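You operate a simulated robot arm through the tools that you are given. There is no shell and no other tool. Be economical: measure what you need, move in short steps, check, and stop when the job is done.

You run a simulated robot arm. Do the job below in one go: nothing can be reset, and whatever is moved stays where it is left.

Task
Take ring, disc and big screw off the grinder and brush the old coffee out on to the tray.
Fine: lay the parts and the brush on the island.

The check looks at the end state, three seconds after you hand in, the way a careful person would. Anything else that was tipped, shoved, dropped, spilled or broken makes it a failure.

Robot
A 7-joint arm with a two-finger parallel gripper, fixed in place. Base frame: the origin is at the foot of the arm, x ahead of it, y to its left, z up; the work surface is at about z = 0.925. Readings come in m, degrees, newtons and seconds.
With the tool pointing down near the work surface it reaches from about 0.34 to 0.76 m from the base axis. Its first joint turns from -115.0 to 115.0 degrees. Payload 3.91 kg.
The tool frame sits at the grasp point between the pads (the TCP): z along the fingers, y along the line on which they close. The tips reach 0.03 m beyond it. The gripper opens to 0.11 m. The fingers are 0.02 m wide and 0.01 m thick; the gripper's body (0.048 by 0.112 m) begins 0.055 m behind the TCP.
Orientation is told as [roll, pitch, yaw] about the base's x, y, z axes, in that order, counted from this pose: with the fingers straight down and closing along the base's y, the tool's x points along the base's -x, its y along +y and its z along -z.

Tools
- The arm moves only by the tool servo_tool. Its argument "plan" is a list of rows, each a list of 7 numbers: the shift along the tool's x, y, z in cm, then the turn, a rotation vector about the tool's x, y, z in degrees, then the closure in counts, from 0 (fully open) to 255 (shut). In form: [[x, y, z, ax, ay, az, grip], ...]. A call has 1 to 10 rows; each row is the pose to reach, as a shift and turn from the pose commanded when the call began, along the tool's axes at that moment. Each row takes 0.2 s and may step no farther than 0.05 m and 8.6 degrees from the row before; otherwise, or with a gripper value out of range, the whole call is refused. A pose out of reach is approached as far as the arm can. The call stops where the force on the tool passes 40 N (or 10 N more than at its start, if that is more) or the arm is blocked; 0.2 s more then pass. Each finger travels about 0.108 m/s and halts on what it meets, pressing with about 45 N; the grip force reading is that of the motor and also rises with nothing between the fingers. The clock runs only during rows and for 0.2 s after the last one: add rows that repeat a pose to give the fingers time. It gives the time, the measured TCP pose, the force on the tool (base axes), the opening and the grip force at its end, in the units of the frame above (readings bear some noise).
- Cameras (640 x 400 px; columns grow to the right, rows downward): "scene" is fixed at [0.2209, 0.4986, 1.5529]; the picture's right is [-0.69, -0.73, 0.00], its down [-0.53, 0.50, -0.69] and it looks along [0.50, -0.47, -0.73] (base axes); focal length 284 px, centre (320, 200). "wrist" rides on the gripper at [0.072, 0.017, -0.103] in the tool frame; the picture's right is [-0.23, 0.97, 0.00], its down [-0.76, -0.18, -0.62] and it looks along [-0.61, -0.14, 0.78] (tool axes); focal length 222 px, centre (320, 200). There is no depth. A picture from a camera that has moved, and an enlarged one, comes with that camera's place and axes in the base frame and with its lens.
- capture(camera): a new picture of that camera. It takes no simulated time.
- slide_trunk(by): slides the trunk up (or, below 0, down) by that many m; the arm rides with it, the base frame stays. It gives what a move gives, with no picture.
- zoom(camera, box): a new picture of the part [left, top, right, bottom] of that camera's present view, enlarged. It takes no simulated time.
- finish_job(): hands the job in; it is judged then, once.

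Go step by step. Nothing tells you positions but the pictures and the camera data: compare them with the known pose of the tool, close in by small moves and look again before you grip or let go. The budget is 120 turns and 64 pictures, counting those below and the enlarged ones. Unless the task says otherwise, let go and move clear before handing in, and close with one line.

The tools are called after "Call:" as a command line: name --pt "numbers of a row" for each row, then --argument value for the rest, lists and objects as JSON in quotes. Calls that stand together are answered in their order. servo_tool: Moves the arm, as the interface text tells. Its arguments: {"type":"object","properties":{"plan":{"type":"array"}},"required":["plan"]} The other tools are called the same way: slide_trunk (by) slides the trunk up or down; capture (camera) takes a picture; zoom (camera, box) takes an enlarged picture of a part of a camera's view; finish_job () hands the job in.

At the start:

```text
clock: 0.0
position: [0.4657, -0.0734, 1.2576]
orientation: [0.0, 0.0, -0.1]
ft_force: [-0.9, 1.4, 0.6]
width: 0.1098
grasp_force: 0.0
trunk travel left (down, up): [-0.825, 0.165]
```

scene: 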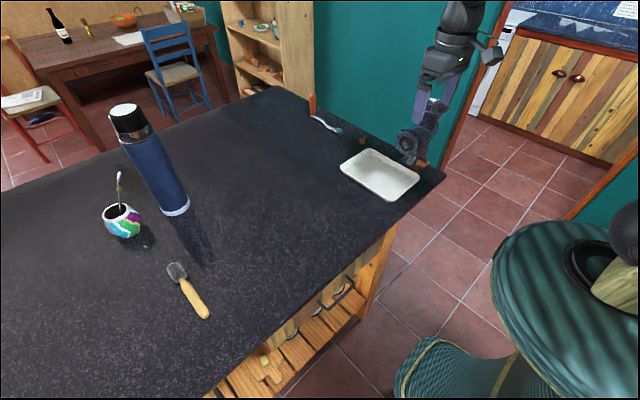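
wrist: 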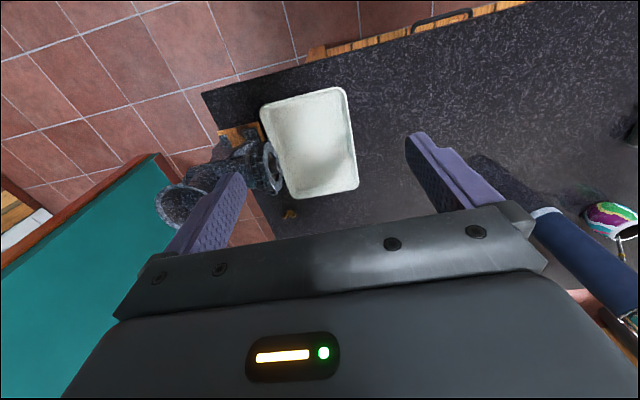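

I see the island with a thermos, a mate gourd, a brush and a white tray, with the grinder clamped at the far edge by the tray. I'll take closer looks at the grinder first.

Call:
zoom --camera "scene" --box '[300, 70, 460, 210]'

Call:
zoom --camera "wrist" --box '[140, 70, 380, 240]'

Call:
zoom --camera "scene" --box '[80, 150, 280, 340]'

```text
2.86 times, centred on (380, 140) of scene
camera zoom: at [0.2209, 0.4986, 1.5529], right [-0.69, -0.73, 0.0], down [-0.53, 0.5, -0.69], along [0.5, -0.47, -0.73], focal length 812 px, centre (149, 371)
```

zoom: 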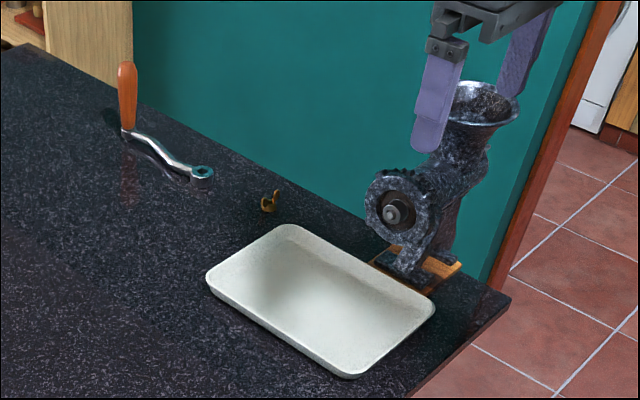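

```text
2.35 times, centred on (260, 155) of wrist
camera zoom: at [0.3925, -0.0548, 1.3613], right [0.23, 0.97, 0.0], down [0.76, -0.18, 0.62], along [0.61, -0.14, -0.78], focal length 523 px, centre (461, 306)
```

zoom: 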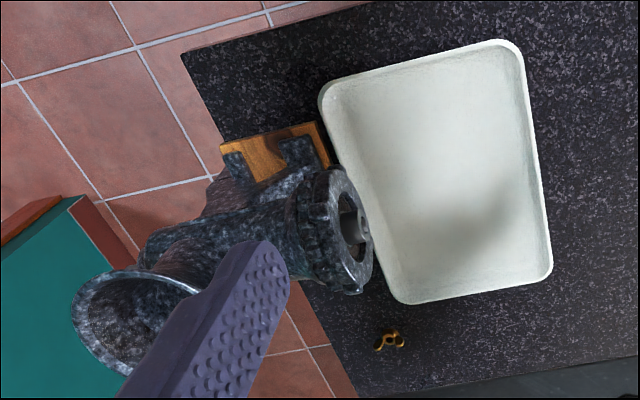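

```text
2.11 times, centred on (180, 245) of scene
camera zoom: at [0.2209, 0.4986, 1.5529], right [-0.69, -0.73, 0.0], down [-0.53, 0.5, -0.69], along [0.5, -0.47, -0.73], focal length 598 px, centre (615, 105)
```

zoom: 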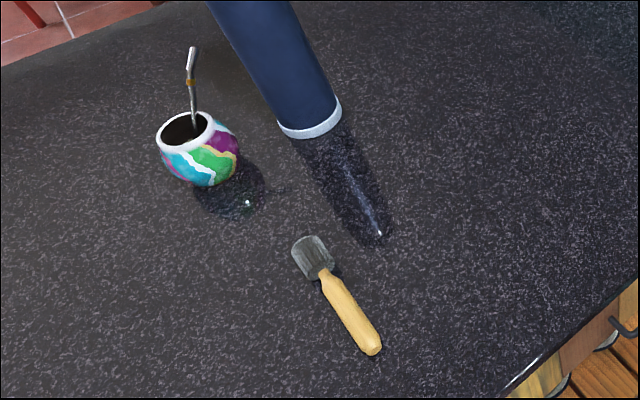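

The grinder sits with its ring facing +y, centred near (0.55, -0.16, 1.06), over the tray. I'll back off toward +y and tip the tool so it points at -y and can look into the grinder face.

Call:
servo_tool --pt "0 2.5 0 8.5 0 0 0" --pt "0 5 0 17 0 0 0" --pt "0 7.5 0 25.5 0 0 0" --pt "-1 10 1 34 0 0 0" --pt "-2 12 2.5 42.5 0 0 0" --pt "-3 14 4 51 0 0 0" --pt "-4 15 6 59.5 0 0 0" --pt "-5 15.5 8 68 0 0 0" --pt "-6 16 10 76.5 0 0 0" --pt "-6 16 12 85 0 0 0"

```text
clock: 2.2
position: [0.5253, 0.0871, 1.1372]
orientation: [-85.2, 0.0, 0.1]
ft_force: [-0.1, 0.2, 0.4]
width: 0.11
grasp_force: 0.1
trunk travel left (down, up): [-0.825, 0.165]
```

Call:
capture --camera "wrist"

Call:
capture --camera "scene"

```text
58 pictures are left
camera wrist: at [0.4528, 0.1935, 1.1287], right [0.23, 0.08, -0.97], down [0.76, 0.61, 0.23], along [0.61, -0.79, 0.08], focal length 222 px, centre (320, 200)
```

wrist: 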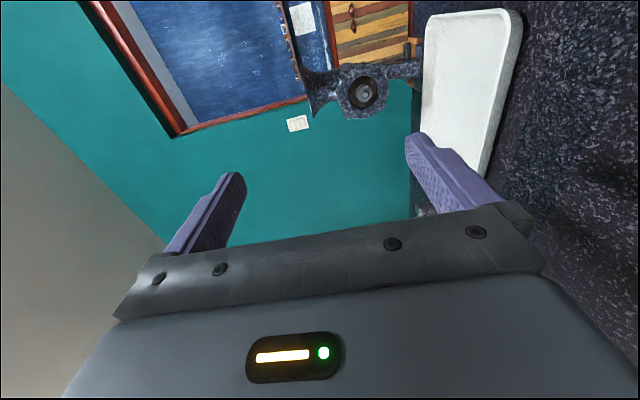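

```text
57 pictures are left
```

scene: 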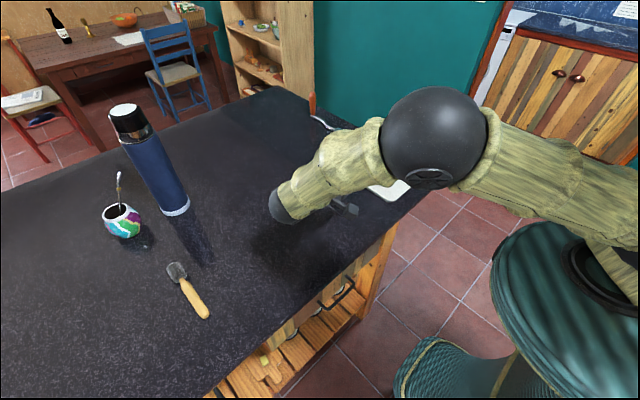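

Call:
zoom --camera "wrist" --box '[290, 40, 450, 140]'

```text
4.00 times, centred on (370, 90) of wrist
camera zoom: at [0.4528, 0.1935, 1.1287], right [0.23, 0.08, -0.97], down [0.76, 0.61, 0.23], along [0.61, -0.79, 0.08], focal length 888 px, centre (120, 640)
```

zoom: 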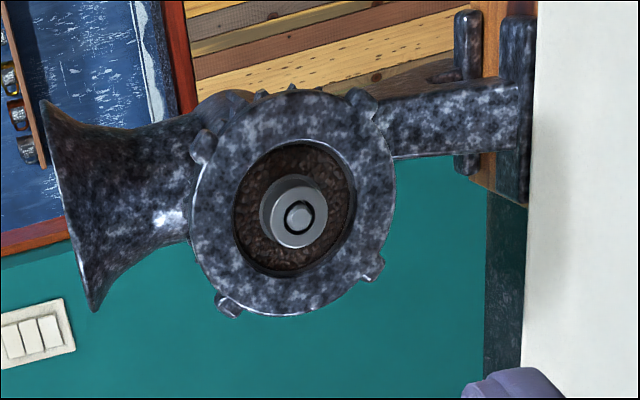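

The ring face with its lugs is visible, the disc is seated inside and the shaft end is showing. I'll level the tool, centre it in front of the ring, then turn the fingers to close sideways.

Call:
servo_tool --pt "-1 2 2.5 1.5 0 0 0" --pt "-1.8 4.2 6 3.2 0 0 0" --pt "-2.5 6.7 10 4.8 0 0 0"

Call:
servo_tool --pt "0 0 0 0 0 -8.5 0" --pt "0 0 0 0 0 -17 0" --pt "0 0 0 0 0 -25.5 0" --pt "0 0 0 0 0 -34 0" --pt "0 0 0 0 0 -42.5 0" --pt "0 0 0 0 0 -51 0" --pt "0 0 0 0 0 -59.5 0" --pt "0 0 0 0 0 -68 0" --pt "0 0 0 0 0 -76.5 0" --pt "0 0 0 0 0 -85 0"

Call:
capture --camera "wrist"

```text
clock: 3.0
position: [0.5478, -0.0038, 1.0606]
orientation: [-89.8, -0.1, 0.1]
ft_force: [-0.2, 0.2, -0.7]
width: 0.1099
grasp_force: 0.1
trunk travel left (down, up): [-0.825, 0.165]
```

```text
clock: 5.2
position: [0.5508, -0.0064, 1.0623]
orientation: [-87.3, 85.0, 2.8]
ft_force: [-0.2, -0.1, -0.5]
width: 0.11
grasp_force: 0.1
trunk travel left (down, up): [-0.825, 0.165]
```

```text
55 pictures are left
camera wrist: at [0.5268, 0.0983, 1.1336], right [-0.95, 0.0, -0.31], down [0.24, 0.63, -0.74], along [0.19, -0.78, -0.6], focal length 222 px, centre (320, 200)
```

wrist: 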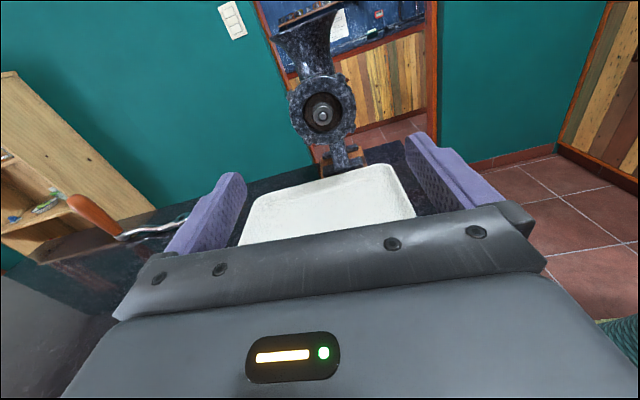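

The ring is centred ahead at about (0.549, -0.163, 1.056). I'll advance until the tips are just in front of it and check alignment.

Call:
servo_tool --pt "-0.6 0.25 3 0 0 0 0" --pt "-0.6 0.25 6 0 0 0 0" --pt "-0.6 0.25 9 0 0 0 0" --pt "-0.6 0.25 11.4 0 0 0 0"

Call:
zoom --camera "wrist" --box '[200, 60, 440, 220]'

Call:
zoom --camera "scene" --box '[340, 70, 480, 210]'

```text
clock: 6.2
position: [0.5487, -0.1223, 1.0563]
orientation: [-87.5, 85.0, 2.7]
ft_force: [-0.2, -0.8, 0.1]
width: 0.1098
grasp_force: 0.1
trunk travel left (down, up): [-0.825, 0.165]
```

```text
2.50 times, centred on (320, 140) of wrist
camera zoom: at [0.5242, -0.0167, 1.1273], right [-0.95, 0.0, -0.31], down [0.24, 0.63, -0.74], along [0.19, -0.78, -0.6], focal length 555 px, centre (320, 350)
```

zoom: 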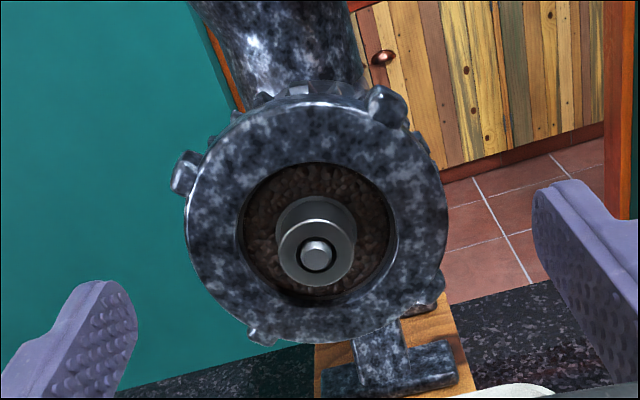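

```text
2.86 times, centred on (410, 140) of scene
camera zoom: at [0.2209, 0.4986, 1.5529], right [-0.69, -0.73, 0.0], down [-0.53, 0.5, -0.69], along [0.5, -0.47, -0.73], focal length 812 px, centre (63, 371)
```

zoom: 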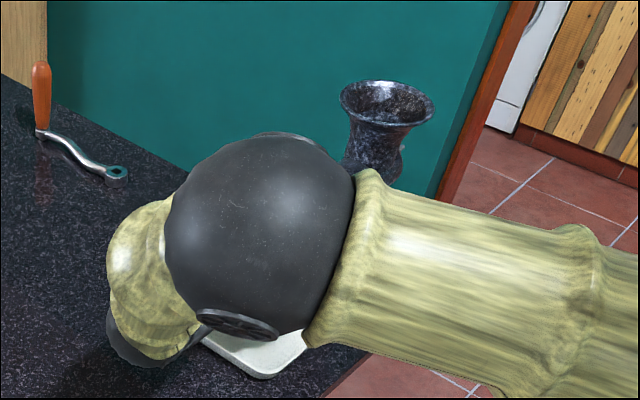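

Fingers straddle the ring and the pads will land between lugs. I'll advance 4 cm and close.

Call:
servo_tool --pt "0 0 2 0 0 0 0" --pt "0 0 4 0 0 0 0"

Call:
servo_tool --pt "0 0 0 0 0 0 120" --pt "0 0 0 0 0 0 200" --pt "0 0 0 0 0 0 200"

Call:
zoom --camera "wrist" --box '[200, 60, 440, 220]'

```text
clock: 6.8
position: [0.548, -0.1603, 1.0557]
orientation: [-87.3, 85.1, 2.9]
ft_force: [0.5, -0.8, 0.1]
width: 0.1098
grasp_force: 0.1
trunk travel left (down, up): [-0.825, 0.165]
```

```text
clock: 7.6
position: [0.5493, -0.1608, 1.0565]
orientation: [-88.0, 84.9, 2.2]
ft_force: [8.2, -1.7, 4.3]
width: 0.0782
grasp_force: 45.2
trunk travel left (down, up): [-0.825, 0.165]
```

```text
2.50 times, centred on (320, 140) of wrist
camera zoom: at [0.526, -0.0561, 1.1273], right [-0.95, 0.0, -0.31], down [0.24, 0.63, -0.74], along [0.2, -0.78, -0.59], focal length 555 px, centre (320, 350)
```

zoom: 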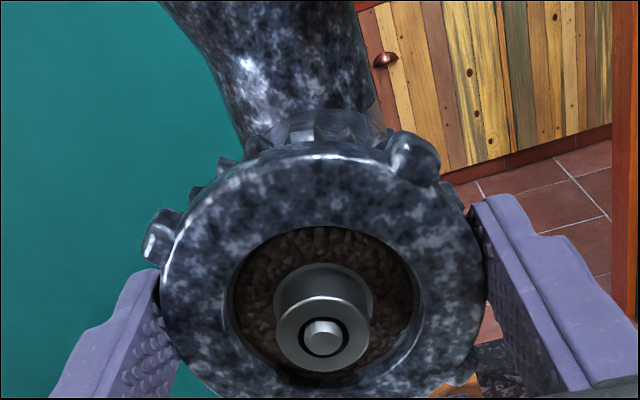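

Ring gripped at 7.8 cm. I'll try unscrewing counter-clockwise.

Call:
servo_tool --pt "0 -0.1 0 0 0 -4 200" --pt "0 -0.1 0 0 0 -10 200" --pt "0 -0.1 0 0 0 -18 200" --pt "0 -0.1 0 0 0 -26 200"

Call:
zoom --camera "wrist" --box '[200, 60, 440, 220]'

```text
clock: 8.6
position: [0.5527, -0.1596, 1.0566]
orientation: [89.7, 68.8, 179.7]
ft_force: [16.6, 0.2, 9.4]
width: 0.0778
grasp_force: 44.5
trunk travel left (down, up): [-0.825, 0.165]
```

```text
2.50 times, centred on (320, 140) of wrist
camera zoom: at [0.5611, -0.0559, 1.13], right [-0.99, 0.0, 0.14], down [-0.11, 0.63, -0.77], along [-0.09, -0.78, -0.62], focal length 555 px, centre (320, 350)
```

zoom: 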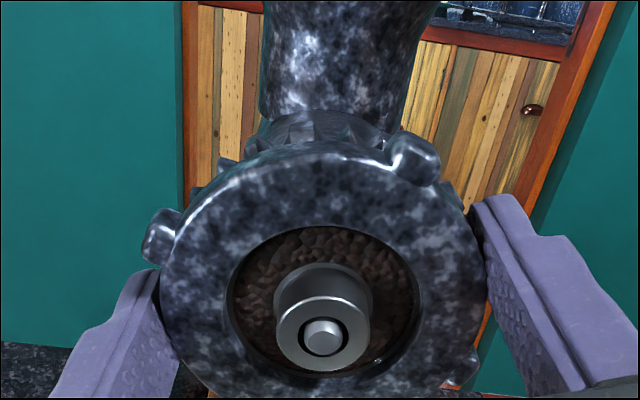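

It turns with the gripper. I'll recentre slightly to relieve side force and keep unscrewing, giving it a bit of room outward.

Call:
servo_tool --pt "0.2 -0.3 0 0 0 -1 200" --pt "0.2 -0.3 -0.1 0 0 -9 200" --pt "0.2 -0.3 -0.1 0 0 -17 200" --pt "0.2 -0.3 -0.2 0 0 -25 200" --pt "0.2 -0.3 -0.2 0 0 -33 200" --pt "0.2 -0.3 -0.2 0 0 -41 200"

```text
clock: 10.0
position: [0.5536, -0.1589, 1.0553]
orientation: [89.6, 27.7, 179.8]
ft_force: [-1.1, -6.1, -12.7]
width: 0.078
grasp_force: 45.0
trunk travel left (down, up): [-0.825, 0.165]
```

Call:
servo_tool --pt "-0.1 -0.2 0 0 0 -8 200" --pt "-0.1 -0.2 -0.05 0 0 -16 200" --pt "-0.1 -0.2 -0.05 0 0 -24 200" --pt "-0.1 -0.2 -0.1 0 0 -32 200" --pt "-0.1 -0.2 -0.1 0 0 -40 200"

Call:
capture --camera "wrist"

```text
clock: 11.2
position: [0.555, -0.159, 1.0524]
orientation: [89.6, -12.3, -180.0]
ft_force: [-3.9, -8.9, -18.7]
width: 0.0783
grasp_force: 45.3
trunk travel left (down, up): [-0.825, 0.165]
```

```text
50 pictures are left
camera wrist: at [0.6275, -0.0542, 1.0538], right [-0.01, -0.01, 1.0], down [-0.78, 0.62, -0.01], along [-0.62, -0.78, -0.01], focal length 222 px, centre (320, 200)
```

wrist: 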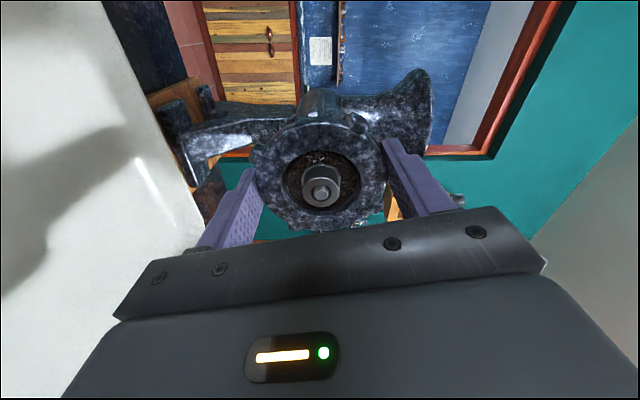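

Still threaded after about 107°, and the ring centre seems to be near (0.5535, 1.052). I'll recentre and continue turning.

Call:
servo_tool --pt "0.06 -0.3 0 0 0 -8 200" --pt "0.06 -0.3 -0.05 0 0 -16 200" --pt "0.06 -0.3 -0.05 0 0 -24 200" --pt "0.06 -0.3 -0.1 0 0 -32 200" --pt "0.06 -0.3 -0.1 0 0 -40 200"

```text
clock: 12.4
position: [0.5524, -0.1588, 1.0486]
orientation: [89.5, -52.2, -179.6]
ft_force: [-10.8, -9.0, -20.4]
width: 0.0782
grasp_force: 44.9
trunk travel left (down, up): [-0.825, 0.165]
```

Call:
capture --camera "wrist"

```text
49 pictures are left
camera wrist: at [0.6097, -0.0534, 1.0037], right [0.63, -0.01, 0.78], down [-0.61, 0.62, 0.5], along [-0.48, -0.78, 0.39], focal length 222 px, centre (320, 200)
```

wrist: 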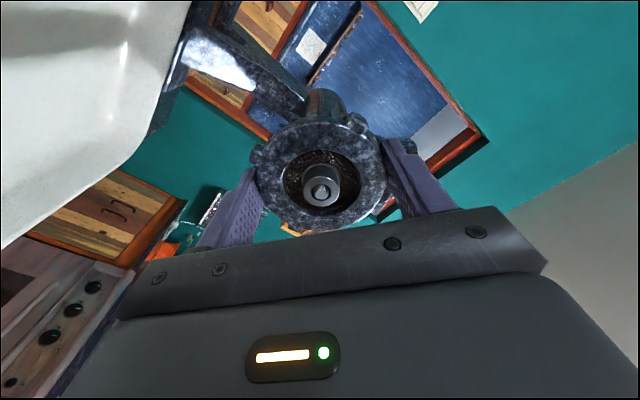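

Call:
zoom --camera "wrist" --box '[220, 80, 420, 240]'

```text
2.50 times, centred on (320, 160) of wrist
camera zoom: at [0.6097, -0.0534, 1.0037], right [0.63, -0.01, 0.78], down [-0.61, 0.62, 0.5], along [-0.48, -0.78, 0.39], focal length 555 px, centre (320, 300)
```

zoom: 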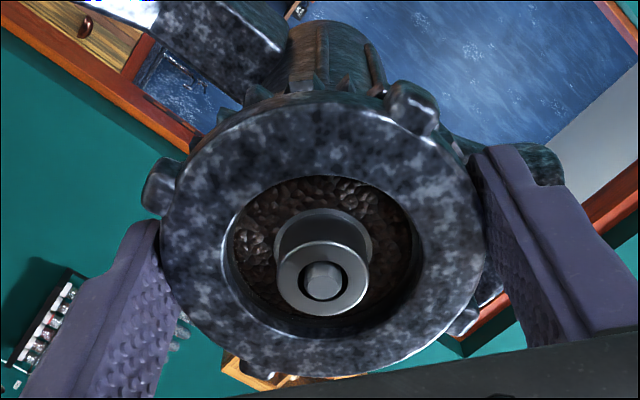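

The pads hold the ring about 5 mm off its centre, which explains the drift; the ring centre is really near (0.550, 1.052). I'll follow that arc and continue, easing outward.

Call:
servo_tool --pt "0.12 -0.25 0 0 0 0 200" --pt "0.12 -0.31 0 0 0 -8 200" --pt "0.1 -0.37 -0.05 0 0 -16 200" --pt "0.08 -0.43 -0.05 0 0 -24 200" --pt "0.05 -0.49 -0.1 0 0 -32 200" --pt "0.02 -0.54 -0.1 0 0 -40 200"

```text
clock: 13.4
position: [0.5519, -0.1581, 1.0488]
orientation: [91.7, -67.0, 178.5]
ft_force: [6.1, 1.0, 9.2]
width: 0.078
grasp_force: 45.0
out of reach, approached as far as the arm can: row 3, 4, 5
trunk travel left (down, up): [-0.825, 0.165]
stopped in row 5: the force on the tool passed its limit (the readings are from after the stop); the commanded pose is now the measured one
```

The wrist reached its turning limit after about 162°. I'll release, back out and rewind for another stroke.

Call:
servo_tool --pt "0 0 0 0 0 0 0" --pt "0 0 0 0 0 0 0" --pt "0 0 -2 0 0 0 0" --pt "-0.2 0 -4 0 0 0 0" --pt "-0.37 0 -6 0 0 0 0"

Call:
servo_tool --pt "0 0 0 0 0 8.5 0" --pt "0 0 0 0 0 17 0" --pt "0 0 0 0 0 25.5 0" --pt "0 0 0 0 0 34 0" --pt "0 0 0 0 0 42.5 0" --pt "0 0 0 0 0 51 0" --pt "0 0 0 0 0 59.5 0" --pt "0 0 0 0 0 68 0" --pt "0 0 0 0 0 76.5 0" --pt "0 0 0 0 0 85 0"

Call:
servo_tool --pt "0 0 0 0 0 8.5 0" --pt "0 0 0 0 0 17 0" --pt "0 0 0 0 0 25.5 0" --pt "0 0 0 0 0 34 0" --pt "0 0 0 0 0 42.5 0" --pt "0 0 0 0 0 51 0" --pt "0 0 0 0 0 59.5 0" --pt "0 0 0 0 0 68 0" --pt "0 0 0 0 0 76.5 0" --pt "0 0 0 0 0 85 0"

Call:
servo_tool --pt "0 0 0 0 0 8.5 0" --pt "0 0 0 0 0 17 0" --pt "0 0 0 0 0 25.5 0" --pt "0 0 0 0 0 34 0" --pt "0 0 0 0 0 42.5 0" --pt "0 0 0 0 0 51 0" --pt "0 0 0 0 0 59.5 0" --pt "0 0 0 0 0 68 0" --pt "0 0 0 0 0 76.5 0" --pt "0 0 0 0 0 85 0"

Call:
capture --camera "wrist"

```text
clock: 14.6
position: [0.551, -0.098, 1.0521]
orientation: [91.5, -67.3, 178.6]
ft_force: [0.4, -0.9, 0.5]
width: 0.1099
grasp_force: 0.1
trunk travel left (down, up): [-0.825, 0.165]
```

```text
clock: 16.8
position: [0.55, -0.0986, 1.05]
orientation: [90.7, 18.0, -179.7]
ft_force: [0.0, 0.4, -0.4]
width: 0.1099
grasp_force: 0.1
trunk travel left (down, up): [-0.825, 0.165]
```

```text
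clock: 19.0
position: [0.5506, -0.0992, 1.0502]
orientation: [-92.4, 77.1, -2.3]
ft_force: [-0.1, -0.9, -0.3]
width: 0.1099
grasp_force: 0.0
trunk travel left (down, up): [-0.825, 0.165]
```

```text
clock: 21.2
position: [0.5488, -0.0981, 1.0507]
orientation: [-90.6, -7.9, 0.2]
ft_force: [0.1, 0.6, 0.8]
width: 0.1099
grasp_force: 0.0
trunk travel left (down, up): [-0.825, 0.165]
```

```text
47 pictures are left
camera wrist: at [0.4792, 0.0059, 1.0225], right [0.36, -0.01, -0.93], down [0.73, 0.63, 0.27], along [0.58, -0.78, 0.23], focal length 222 px, centre (320, 200)
```

wrist: 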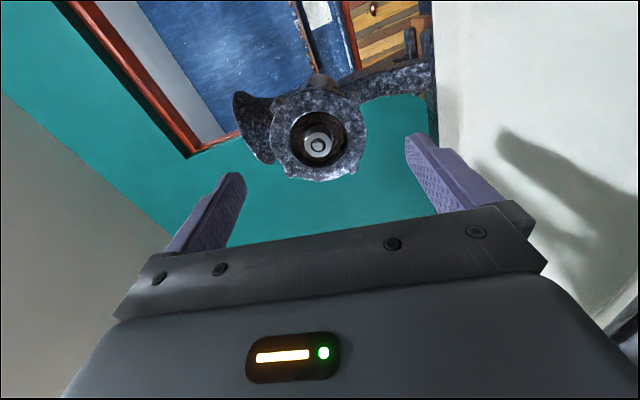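

Call:
servo_tool --pt "-0.1 -0.1 0 0.6 0 8 0" --pt "-0.1 -0.1 1 0.6 0 15 0" --pt "-0.1 -0.1 3 0.6 0 15 0"

Call:
zoom --camera "wrist" --box '[200, 60, 440, 220]'

```text
clock: 22.0
position: [0.55, -0.1303, 1.0514]
orientation: [-91.1, -22.8, 0.4]
ft_force: [0.1, -0.3, 1.4]
width: 0.1097
grasp_force: 0.1
trunk travel left (down, up): [-0.825, 0.165]
```

```text
2.50 times, centred on (320, 140) of wrist
camera zoom: at [0.4903, -0.026, 1.0057], right [0.59, -0.02, -0.81], down [0.63, 0.63, 0.45], along [0.5, -0.78, 0.38], focal length 555 px, centre (320, 350)
```

zoom: 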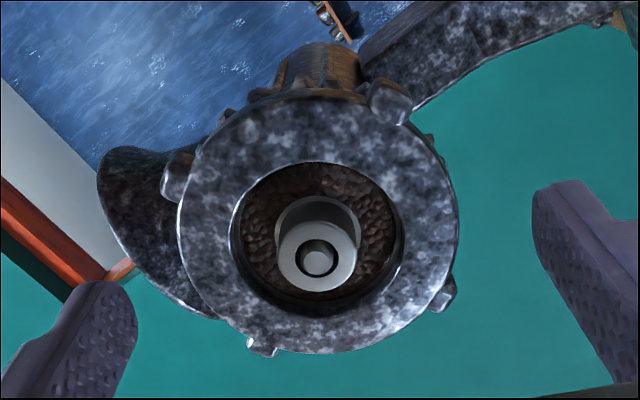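

Call:
servo_tool --pt "0 0 1.5 -1 0 0 0" --pt "0 0 2.8 -1 0 0 0" --pt "0 0 2.8 -1 0 0 200" --pt "0 0 2.8 -1 0 0 200" --pt "0 0 2.8 -1 0 0 200"

Call:
servo_tool --pt "0 0 0 0 0 -8 200" --pt "0 0 -0.05 0 0 -16 200" --pt "0 0 -0.05 0 0 -24 200" --pt "0 0 -0.1 0 0 -32 200" --pt "0 0 -0.1 0 0 -40 200"

```text
clock: 23.2
position: [0.5502, -0.1561, 1.0529]
orientation: [-90.2, -22.9, 0.4]
ft_force: [-0.1, -2.8, 6.5]
width: 0.078
grasp_force: 44.8
trunk travel left (down, up): [-0.825, 0.165]
```

```text
clock: 24.4
position: [0.5505, -0.1554, 1.0532]
orientation: [-90.3, 17.4, 0.2]
ft_force: [-2.1, -5.0, 6.8]
width: 0.0782
grasp_force: 45.2
trunk travel left (down, up): [-0.825, 0.165]
```

Well centred now; continuing the unscrewing.

Call:
servo_tool --pt "0 0 0 0 0 -8 200" --pt "0 0 -0.02 0 0 -16 200" --pt "0 0 -0.04 0 0 -24 200" --pt "0 0 -0.06 0 0 -32 200" --pt "0 0 -0.08 0 0 -40 200" --pt "0 0 -0.1 0 0 -48 200" --pt "0 0 -0.12 0 0 -56 200" --pt "0 0 -0.14 0 0 -64 200" --pt "0 0 -0.16 0 0 -72 200" --pt "0 0 -0.18 0 0 -80 200"

Call:
servo_tool --pt "0 0 0 0 0 -8 200" --pt "0 0 -0.02 0 0 -16 200" --pt "0 0 -0.04 0 0 -24 200" --pt "0 0 -0.06 0 0 -32 200" --pt "0 0 -0.08 0 0 -40 200" --pt "0 0 -0.1 0 0 -48 200" --pt "0 0 -0.12 0 0 -56 200" --pt "0 0 -0.14 0 0 -64 200" --pt "0 0 -0.16 0 0 -72 200" --pt "0 0 -0.18 0 0 -80 200"

Call:
zoom --camera "wrist" --box '[200, 60, 440, 220]'

```text
clock: 26.6
position: [0.5491, -0.1555, 1.0519]
orientation: [91.3, 82.5, -178.5]
ft_force: [-0.8, -8.0, -0.7]
width: 0.078
grasp_force: 44.9
trunk travel left (down, up): [-0.825, 0.165]
```

```text
clock: 28.8
position: [0.5505, -0.1487, 1.0528]
orientation: [90.2, 2.5, -179.6]
ft_force: [-0.7, 0.1, -0.4]
width: 0.0779
grasp_force: 45.6
trunk travel left (down, up): [-0.825, 0.165]
```

```text
2.50 times, centred on (320, 140) of wrist
camera zoom: at [0.6208, -0.0438, 1.0721], right [-0.27, 0.0, 0.96], down [-0.76, 0.62, -0.21], along [-0.59, -0.79, -0.17], focal length 555 px, centre (320, 350)
```

zoom: 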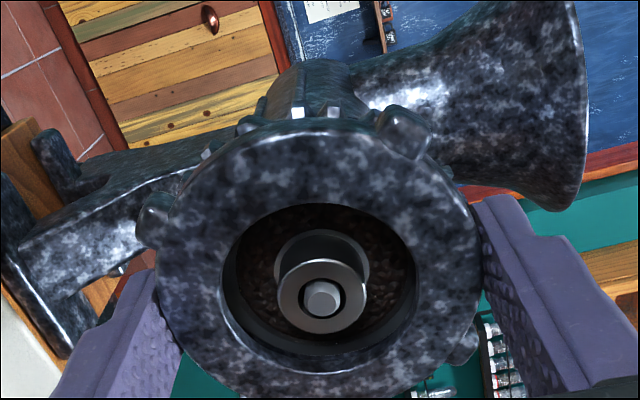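

The force dropped to zero and the ring popped outward: it's free. Pulling it straight off.

Call:
servo_tool --pt "0 0 -1 0 0 0 200" --pt "0 0 -2 0 0 0 200" --pt "0 0 -3.5 0 0 0 200" --pt "0 0 -5 0 0 0 200" --pt "0 0 -7 0 0 0 200" --pt "0 0 -9 0 0 0 200" --pt "0 0 -11 0 0 0 200" --pt "0 0 -13 0 0 0 200"

Call:
capture --camera "wrist"

Call:
capture --camera "scene"

```text
clock: 30.6
position: [0.5486, -0.0199, 1.0522]
orientation: [90.2, 2.7, -179.7]
ft_force: [-0.1, 0.1, 0.0]
width: 0.0779
grasp_force: 45.6
trunk travel left (down, up): [-0.825, 0.165]
```

```text
44 pictures are left
camera wrist: at [0.6198, 0.0844, 1.072], right [-0.27, 0.0, 0.96], down [-0.75, 0.62, -0.22], along [-0.6, -0.79, -0.17], focal length 222 px, centre (320, 200)
```

wrist: 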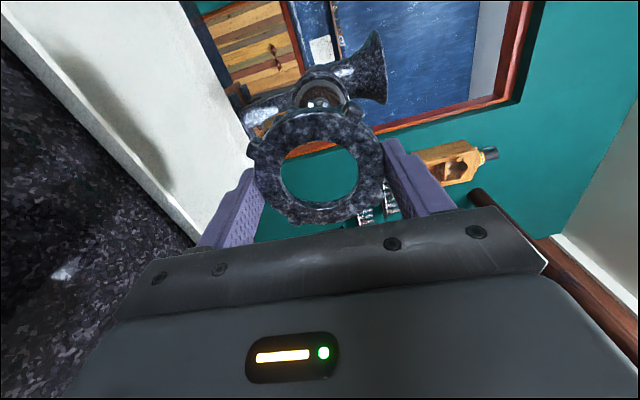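

```text
43 pictures are left
```

scene: 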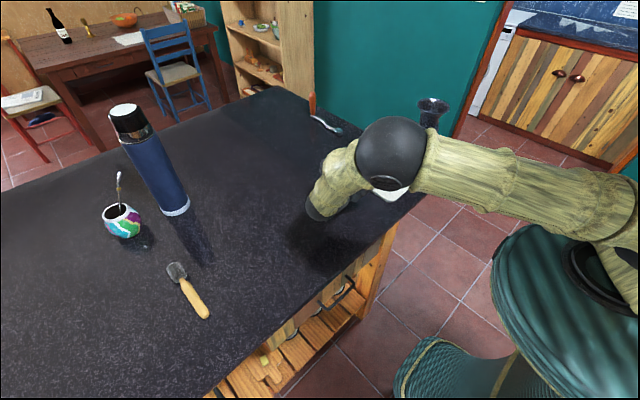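

The ring is off and the disc stayed on the shaft. I'll turn the tool down and lay the ring flat at about (0.55, 0.15).

Call:
servo_tool --pt "0 1 -2 8.5 0 0 200" --pt "0 2 -4 17 0 0 200" --pt "0 3 -6 25.5 0 0 200" --pt "0 4 -8 34 0 0 200" --pt "0 5 -10 42.5 0 0 200" --pt "0 5 -12 51 0 0 200" --pt "0 5 -14 59.5 0 0 200" --pt "0 5 -16 68 0 0 200" --pt "0 5 -17 76.5 0 0 200" --pt "0 5 -17 85 0 0 200"

Call:
servo_tool --pt "0 0 1 5 0 0 200" --pt "0 0 3 5 0 0 200" --pt "0 0 6 5 0 0 200" --pt "0 0 9 5 0 0 200"

Call:
capture --camera "scene"

```text
clock: 32.8
position: [0.546, 0.1477, 1.1013]
orientation: [5.1, 2.8, -179.8]
ft_force: [0.1, -0.9, -1.5]
width: 0.0782
grasp_force: 45.6
trunk travel left (down, up): [-0.825, 0.165]
```

```text
clock: 33.8
position: [0.5498, 0.1424, 1.012]
orientation: [0.1, 2.8, -179.7]
ft_force: [1.1, 0.7, -1.9]
width: 0.0779
grasp_force: 44.8
trunk travel left (down, up): [-0.825, 0.165]
```

```text
42 pictures are left
```

scene: 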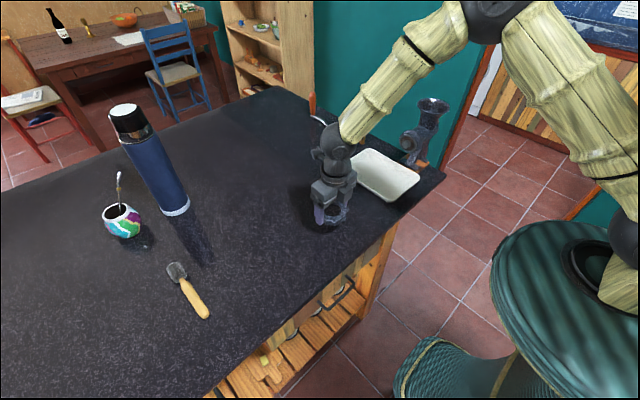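

Call:
servo_tool --pt "0 0 2 0 2.8 0 200" --pt "0 0 3.5 0 2.8 0 200" --pt "0 0 4 0 2.8 0 200" --pt "0 0 4.4 0 2.8 0 200" --pt "0 0 4.7 0 2.8 0 200"

Call:
zoom --camera "scene" --box '[270, 150, 390, 250]'

```text
clock: 35.0
position: [0.5524, 0.1405, 0.9645]
orientation: [0.2, 5.5, -179.7]
ft_force: [-0.9, -0.3, -2.2]
width: 0.0779
grasp_force: 44.9
trunk travel left (down, up): [-0.825, 0.165]
```

```text
4.00 times, centred on (330, 200) of scene
camera zoom: at [0.2209, 0.4986, 1.5529], right [-0.69, -0.73, 0.0], down [-0.53, 0.5, -0.69], along [0.5, -0.47, -0.73], focal length 1136 px, centre (280, 200)
```

zoom: 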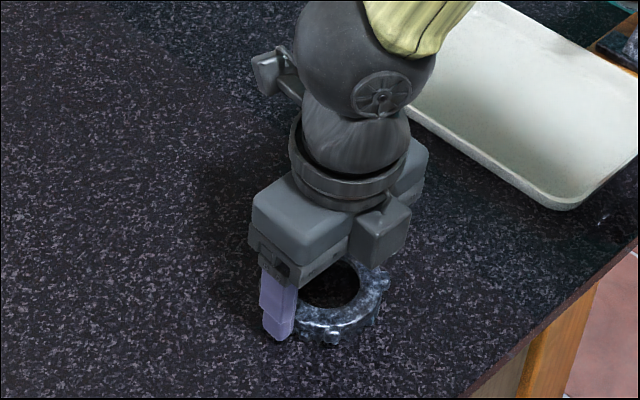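

Call:
servo_tool --pt "0 0 0 0 -5.5 0 200" --pt "0 0 0.3 0 -5.5 0 200" --pt "0 0 0.6 0 -5.5 0 200" --pt "0 0 0.8 0 -5.5 0 200" --pt "0 0 1.0 0 -5.5 0 200"

```text
clock: 36.2
position: [0.5528, 0.1418, 0.9606]
orientation: [0.1, 0.6, -179.7]
ft_force: [-5.4, -0.5, 21.6]
width: 0.0776
grasp_force: 44.9
trunk travel left (down, up): [-0.825, 0.165]
stopped in row 5: the force on the tool passed its limit (the readings are from after the stop); the commanded pose is now the measured one
```

The ring has touched the surface. Releasing and lifting.

Call:
servo_tool --pt "0 0 0 0 0 0 60" --pt "0 0 0 0 0 0 0" --pt "0 0 0 0 0 0 0" --pt "0 0 -4 0 0 0 0" --pt "0 0 -8 0 0 0 0" --pt "0 0 -12 0 0 0 0"

Call:
zoom --camera "scene" --box '[270, 90, 450, 250]'

```text
clock: 37.6
position: [0.5498, 0.1409, 1.0798]
orientation: [0.0, 0.4, -179.7]
ft_force: [0.4, 0.6, 0.5]
width: 0.11
grasp_force: 0.0
trunk travel left (down, up): [-0.825, 0.165]
```

```text
2.50 times, centred on (360, 170) of scene
camera zoom: at [0.2209, 0.4986, 1.5529], right [-0.69, -0.73, 0.0], down [-0.53, 0.5, -0.69], along [0.5, -0.47, -0.73], focal length 710 px, centre (220, 275)
```

zoom: 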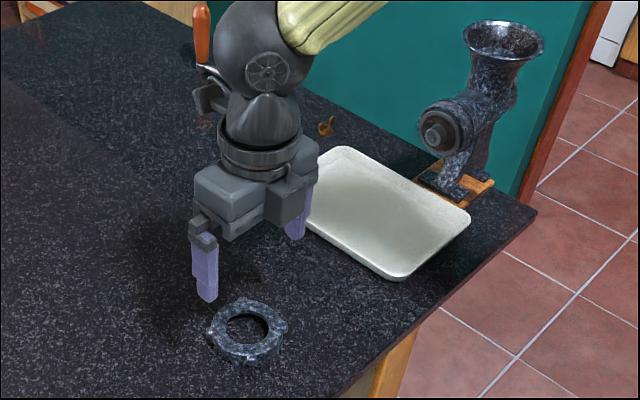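

Ring lies well. Now back to the grinder face to look at the disc.

Call:
servo_tool --pt "0 1 -2 -8.5 0 0 0" --pt "0 2 -3 -17 0 0 0" --pt "0 3 -4 -25.5 0 0 0" --pt "0 4 -4 -34 0 0 0" --pt "0 6 -3 -42.5 0 0 0" --pt "0 8 -2 -51 0 0 0" --pt "0 9 -1 -59.5 0 0 0" --pt "0 10 0 -68 0 0 0" --pt "0 12 1.5 -76.5 0 0 0" --pt "0 14 2.7 -85 0 0 0"

Call:
servo_tool --pt "0 0 0 -5 0 8 0" --pt "0 0 1 -5 0 16 0" --pt "0 0 2 -5 0 24 0" --pt "0 0 3 -5 0 32 0" --pt "0 0 4 -5 0 40 0" --pt "0 0 5 -5 0 48 0" --pt "0 0 6 -5 0 56 0" --pt "0 0 7 -5 0 64 0" --pt "0 0 8 -5 0 72 0"

Call:
zoom --camera "wrist" --box '[220, 60, 420, 190]'

```text
clock: 39.9
position: [0.5567, 0.0006, 1.0512]
orientation: [85.2, 0.4, -179.8]
ft_force: [0.7, -0.1, 0.7]
width: 0.1098
grasp_force: 0.1
trunk travel left (down, up): [-0.825, 0.165]
```

```text
refused: row 1 steps farther than a row can; nothing moved
```

```text
3.08 times, centred on (320, 125) of wrist
camera zoom: at [0.6277, 0.1043, 1.0764], right [-0.23, -0.08, 0.97], down [-0.76, 0.63, -0.13], along [-0.6, -0.77, -0.21], focal length 684 px, centre (320, 431)
```

zoom: 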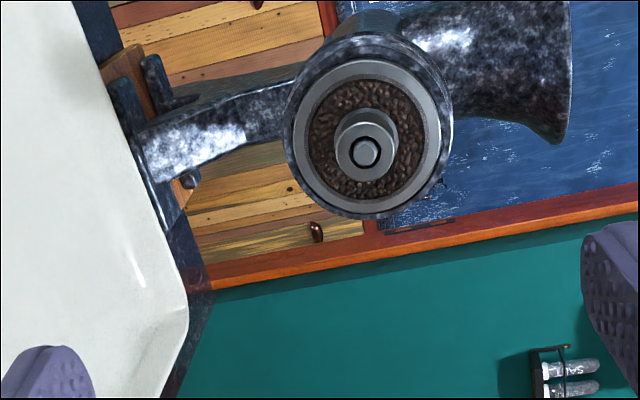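

The disc with its hub is exposed on the shaft end, centred about (0.549, 1.053). I'll approach with fingers half open and look again.

Call:
servo_tool --pt "-0.4 0.4 2.5 -2 0 0 139" --pt "-0.8 0.7 5 -3.5 0 0 139" --pt "-0.8 1.0 8 -4.8 0 0 139" --pt "-0.8 1.2 11.5 -4.8 0 0 139"

Call:
zoom --camera "wrist" --box '[220, 80, 420, 210]'

```text
clock: 40.9
position: [0.5502, -0.1134, 1.052]
orientation: [89.8, 0.4, -179.8]
ft_force: [0.5, -0.1, 0.7]
width: 0.05
grasp_force: 0.1
trunk travel left (down, up): [-0.825, 0.165]
```

```text
3.08 times, centred on (320, 145) of wrist
camera zoom: at [0.6205, -0.0089, 1.0698], right [-0.23, 0.0, 0.97], down [-0.76, 0.62, -0.18], along [-0.6, -0.78, -0.15], focal length 684 px, centre (320, 369)
```

zoom: 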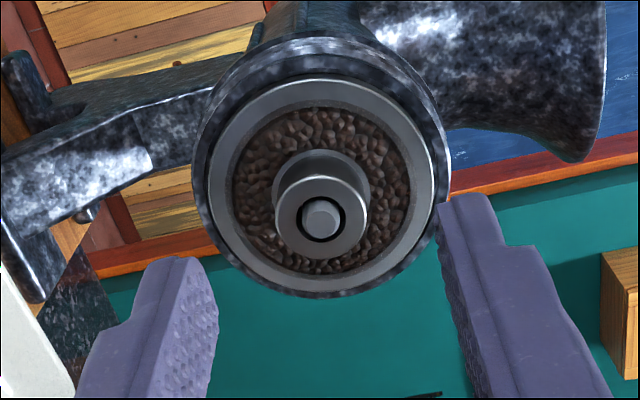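

Hub is centred; its face is at y≈-0.161 and the disc face at ≈-0.178. Advancing 3 cm and gripping the hub.

Call:
servo_tool --pt "0 0 1.5 0 0 0 139" --pt "0 0 3 0 0 0 139" --pt "0 0 3 0 0 0 255" --pt "0 0 3 0 0 0 255" --pt "0 0 3 0 0 0 255"

Call:
zoom --camera "wrist" --box '[220, 80, 420, 210]'

```text
clock: 42.0
position: [0.5484, -0.1441, 1.0516]
orientation: [89.9, 0.4, -179.8]
ft_force: [-1.0, 10.8, -0.6]
width: 0.0204
grasp_force: 44.7
trunk travel left (down, up): [-0.825, 0.165]
```

```text
3.08 times, centred on (320, 145) of wrist
camera zoom: at [0.6201, -0.0374, 1.0701], right [-0.23, 0.0, 0.97], down [-0.76, 0.62, -0.18], along [-0.6, -0.79, -0.15], focal length 684 px, centre (320, 369)
```

zoom: 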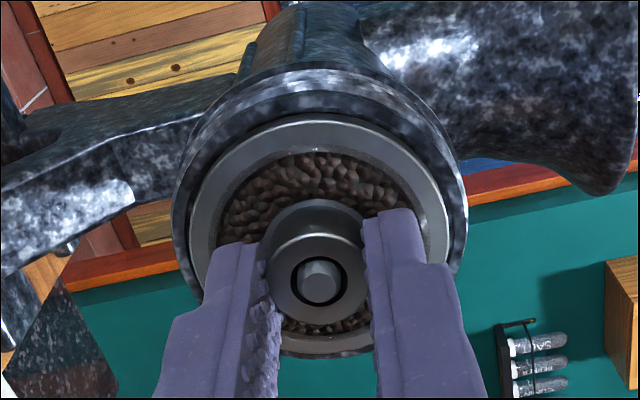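

Hub held (2.0 cm). Pulling slowly straight out.

Call:
servo_tool --pt "0 0 -0.5 0 0 0 255" --pt "0 0 -1 0 0 0 255" --pt "0 0 -2 0 0 0 255" --pt "0 0 -3 0 0 0 255" --pt "0 0 -4.5 0 0 0 255" --pt "0 0 -6 0 0 0 255"

Call:
capture --camera "wrist"

```text
clock: 43.5
position: [0.5482, -0.0844, 1.0547]
orientation: [89.8, 0.4, -179.9]
ft_force: [-1.1, -0.4, 0.5]
width: 0.0207
grasp_force: 45.7
trunk travel left (down, up): [-0.825, 0.165]
```

```text
36 pictures are left
camera wrist: at [0.62, 0.0214, 1.0713], right [-0.23, 0.0, 0.97], down [-0.76, 0.62, -0.18], along [-0.6, -0.78, -0.15], focal length 222 px, centre (320, 200)
```

wrist: 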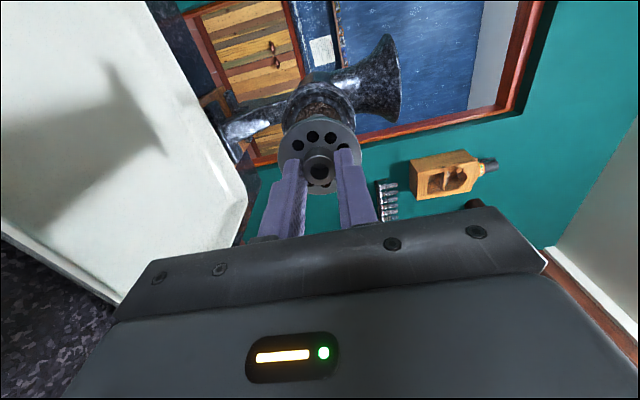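

Disc is off with its hub in the grip. I'll carry it to about (0.55, 0.27) tipping it flat.

Call:
servo_tool --pt "0 1 -3 0 0 0 255" --pt "0 2 -6 8.5 0 0 255" --pt "0 3 -9 17 0 0 255" --pt "0 4 -12 25.5 0 0 255" --pt "0 4 -16 34 0 0 255" --pt "0 4 -20 42.5 0 0 255" --pt "0 4 -24 51 0 0 255" --pt "0 4 -28 59.5 0 0 255" --pt "0 4 -32 68 0 0 255" --pt "0 4 -35.4 76.5 0 0 255"

Call:
servo_tool --pt "0 0 0 7 0 0 255" --pt "0 0 2 13.6 0 0 255" --pt "0 0 5 13.6 0 0 255" --pt "0 0 8 13.6 0 0 255"

Call:
zoom --camera "scene" --box '[220, 150, 400, 290]'

```text
clock: 45.6
position: [0.5471, 0.27, 1.0949]
orientation: [13.3, 0.4, -179.7]
ft_force: [1.7, -0.2, -0.4]
width: 0.0204
grasp_force: 45.3
trunk travel left (down, up): [-0.825, 0.165]
```

```text
clock: 46.6
position: [0.5485, 0.2496, 1.0174]
orientation: [-0.2, 0.2, -179.8]
ft_force: [0.0, 0.4, -1.3]
width: 0.0204
grasp_force: 45.0
trunk travel left (down, up): [-0.825, 0.165]
```

```text
2.86 times, centred on (310, 220) of scene
camera zoom: at [0.2209, 0.4986, 1.5529], right [-0.69, -0.73, 0.0], down [-0.53, 0.5, -0.69], along [0.5, -0.47, -0.73], focal length 812 px, centre (349, 143)
```

zoom: 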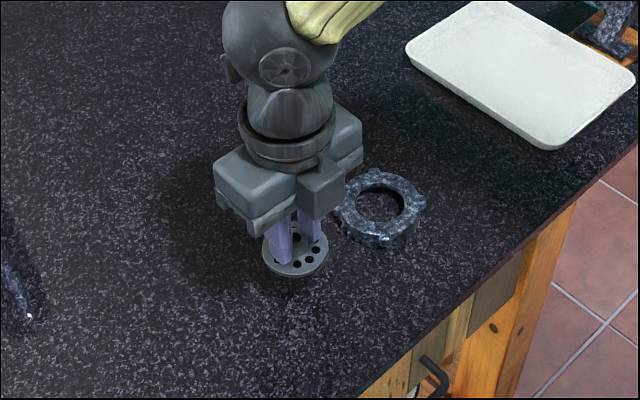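

Disc hangs level and clear of the ring. Lowering until contact, releasing.

Call:
servo_tool --pt "0 0 2 0 0 0 255" --pt "0 0 4 0 0 0 255" --pt "0 0 4.6 0 0 0 255" --pt "0 0 5 0 0 0 255" --pt "0 0 5.3 0 0 0 255" --pt "0 0 5.6 0 0 0 255" --pt "0 0 5.9 0 0 0 255" --pt "0 0 6.2 0 0 0 255"

```text
clock: 48.2
position: [0.5473, 0.252, 0.9648]
orientation: [-0.4, 0.9, -179.7]
ft_force: [-6.6, -4.9, 20.1]
width: 0.0204
grasp_force: 45.0
trunk travel left (down, up): [-0.825, 0.165]
stopped in row 7: the force on the tool passed its limit (the readings are from after the stop); the commanded pose is now the measured one
```

Call:
servo_tool --pt "0 0 0 0 0 0 160" --pt "0 0 0 0 0 0 160" --pt "0 0 -3 0 0 0 160" --pt "0 0 -7 0 0 0 160" --pt "0 0 -11 0 0 0 160"

Call:
servo_tool --pt "0 4 -1 -8.5 0 0 160" --pt "0 8 -2 -17 0 0 160" --pt "0 12 -2 -25.5 0 0 160" --pt "0 15 -2 -34 0 0 160" --pt "0 18 -1 -42.5 0 0 160" --pt "0 20 0 -51 0 0 160" --pt "0 22 1 -59.5 0 0 160" --pt "0 24 1.5 -68 0 0 160" --pt "0 26 2 -76.5 0 0 160" --pt "0 28 2.3 -85 0 0 160"

Call:
zoom --camera "wrist" --box '[220, 70, 420, 200]'

Call:
capture --camera "scene"

```text
clock: 49.4
position: [0.5479, 0.2514, 1.0741]
orientation: [-0.3, 0.7, -179.7]
ft_force: [-0.5, 1.9, 0.5]
width: 0.041
grasp_force: 0.1
trunk travel left (down, up): [-0.825, 0.165]
```

```text
clock: 51.6
position: [0.549, -0.0278, 1.0484]
orientation: [84.8, 0.7, -179.7]
ft_force: [0.1, -0.8, 0.6]
width: 0.0408
grasp_force: 0.1
trunk travel left (down, up): [-0.825, 0.165]
```

```text
3.08 times, centred on (320, 135) of wrist
camera zoom: at [0.6204, 0.0754, 1.0747], right [-0.24, -0.09, 0.97], down [-0.76, 0.63, -0.13], along [-0.6, -0.77, -0.22], focal length 684 px, centre (320, 400)
```

zoom: 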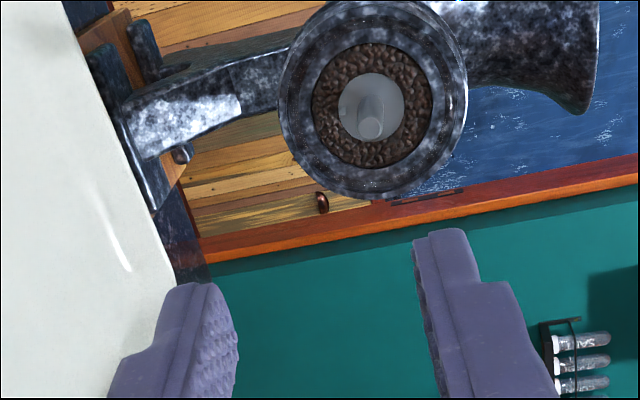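

```text
33 pictures are left
```

scene: 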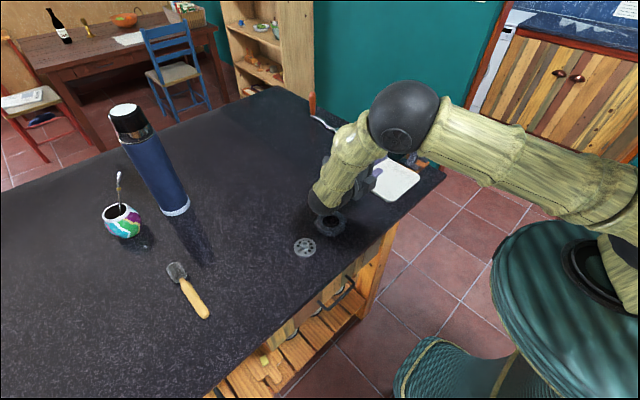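

Coffee is packed around the big screw, whose pin sticks out to y≈-0.158. I'll level the tool and advance to grip the pin.

Call:
servo_tool --pt "0 0.4 3 -2 0 0 170" --pt "0 0.8 6 -3.5 0 0 170" --pt "0.05 1.3 9 -5.1 0 0 180"

Call:
zoom --camera "wrist" --box '[220, 80, 420, 210]'

```text
clock: 52.4
position: [0.5513, -0.1178, 1.0519]
orientation: [89.8, 0.7, -179.8]
ft_force: [0.3, 0.1, -0.4]
width: 0.0328
grasp_force: 0.0
trunk travel left (down, up): [-0.825, 0.165]
```

```text
3.08 times, centred on (320, 145) of wrist
camera zoom: at [0.6214, -0.0131, 1.0704], right [-0.24, 0.0, 0.97], down [-0.76, 0.62, -0.18], along [-0.6, -0.78, -0.15], focal length 684 px, centre (320, 369)
```

zoom: 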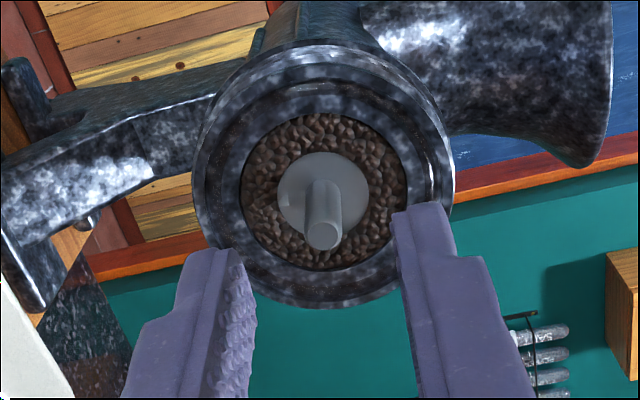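

Call:
servo_tool --pt "0 0.05 1.6 0 0 0 180" --pt "0 0.05 3.1 0 0 0 180" --pt "0 0.05 3.1 0 0 0 255" --pt "0 0.05 3.1 0 0 0 255" --pt "0 0.05 3.1 0 0 0 255"

Call:
servo_tool --pt "0 0 -0.4 0 0 0 255" --pt "0 0 -0.8 0 0 0 255" --pt "0 0 -1.2 0 0 0 255" --pt "0 0 -1.7 0 0 0 255"

Call:
capture --camera "wrist"

```text
clock: 53.6
position: [0.5501, -0.1483, 1.0525]
orientation: [89.8, 0.6, -179.7]
ft_force: [-2.2, 8.7, -2.2]
width: 0.008
grasp_force: 45.0
trunk travel left (down, up): [-0.825, 0.165]
```

```text
clock: 54.6
position: [0.5512, -0.1318, 1.0533]
orientation: [89.8, 0.7, -179.7]
ft_force: [-0.2, -0.8, -0.9]
width: 0.008
grasp_force: 45.2
trunk travel left (down, up): [-0.825, 0.165]
```

```text
31 pictures are left
camera wrist: at [0.6218, -0.0271, 1.0709], right [-0.24, -0.01, 0.97], down [-0.76, 0.62, -0.18], along [-0.6, -0.78, -0.15], focal length 222 px, centre (320, 200)
```

wrist: 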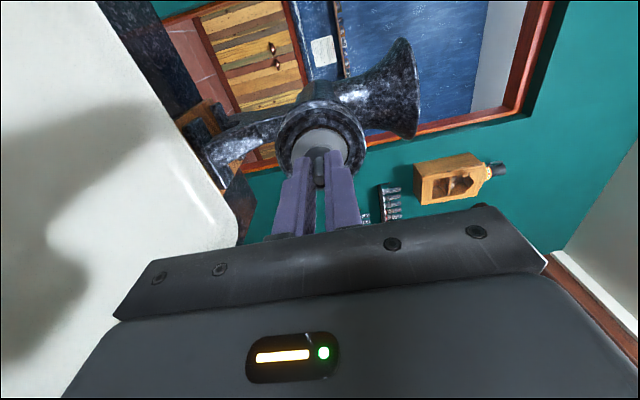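

The big screw is sliding out. Continue straight, slowly.

Call:
servo_tool --pt "0 0 -1 0 0 0 255" --pt "0 0 -2 0 0 0 255" --pt "0 0 -3 0 0 0 255" --pt "0 0 -4.5 0 0 0 255" --pt "0 0 -6 0 0 0 255" --pt "0 0 -7.5 0 0 0 255" --pt "0 0 -9 0 0 0 255" --pt "0 0 -11 0 0 0 255"

Call:
capture --camera "wrist"

Call:
capture --camera "scene"

```text
clock: 56.4
position: [0.5486, -0.0242, 1.0544]
orientation: [89.8, 0.7, -179.8]
ft_force: [-0.6, 0.4, -0.1]
width: 0.0081
grasp_force: 44.5
trunk travel left (down, up): [-0.825, 0.165]
```

```text
30 pictures are left
camera wrist: at [0.621, 0.0809, 1.0722], right [-0.24, 0.0, 0.97], down [-0.76, 0.62, -0.18], along [-0.6, -0.78, -0.15], focal length 222 px, centre (320, 200)
```

wrist: 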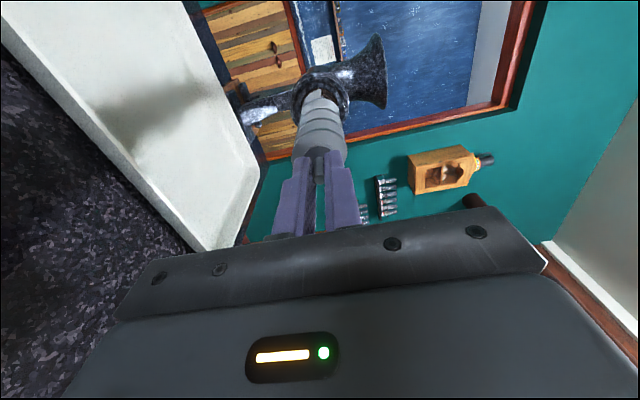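

```text
29 pictures are left
```

scene: 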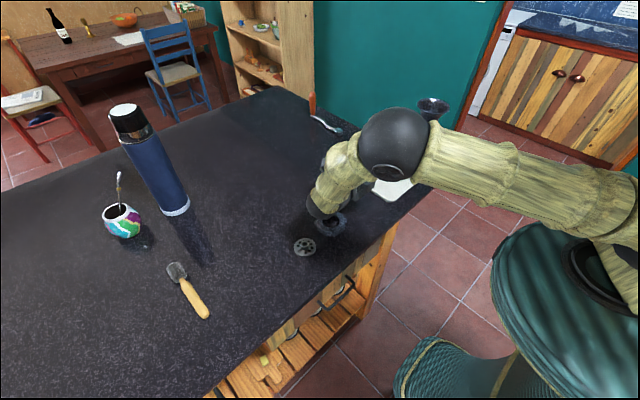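

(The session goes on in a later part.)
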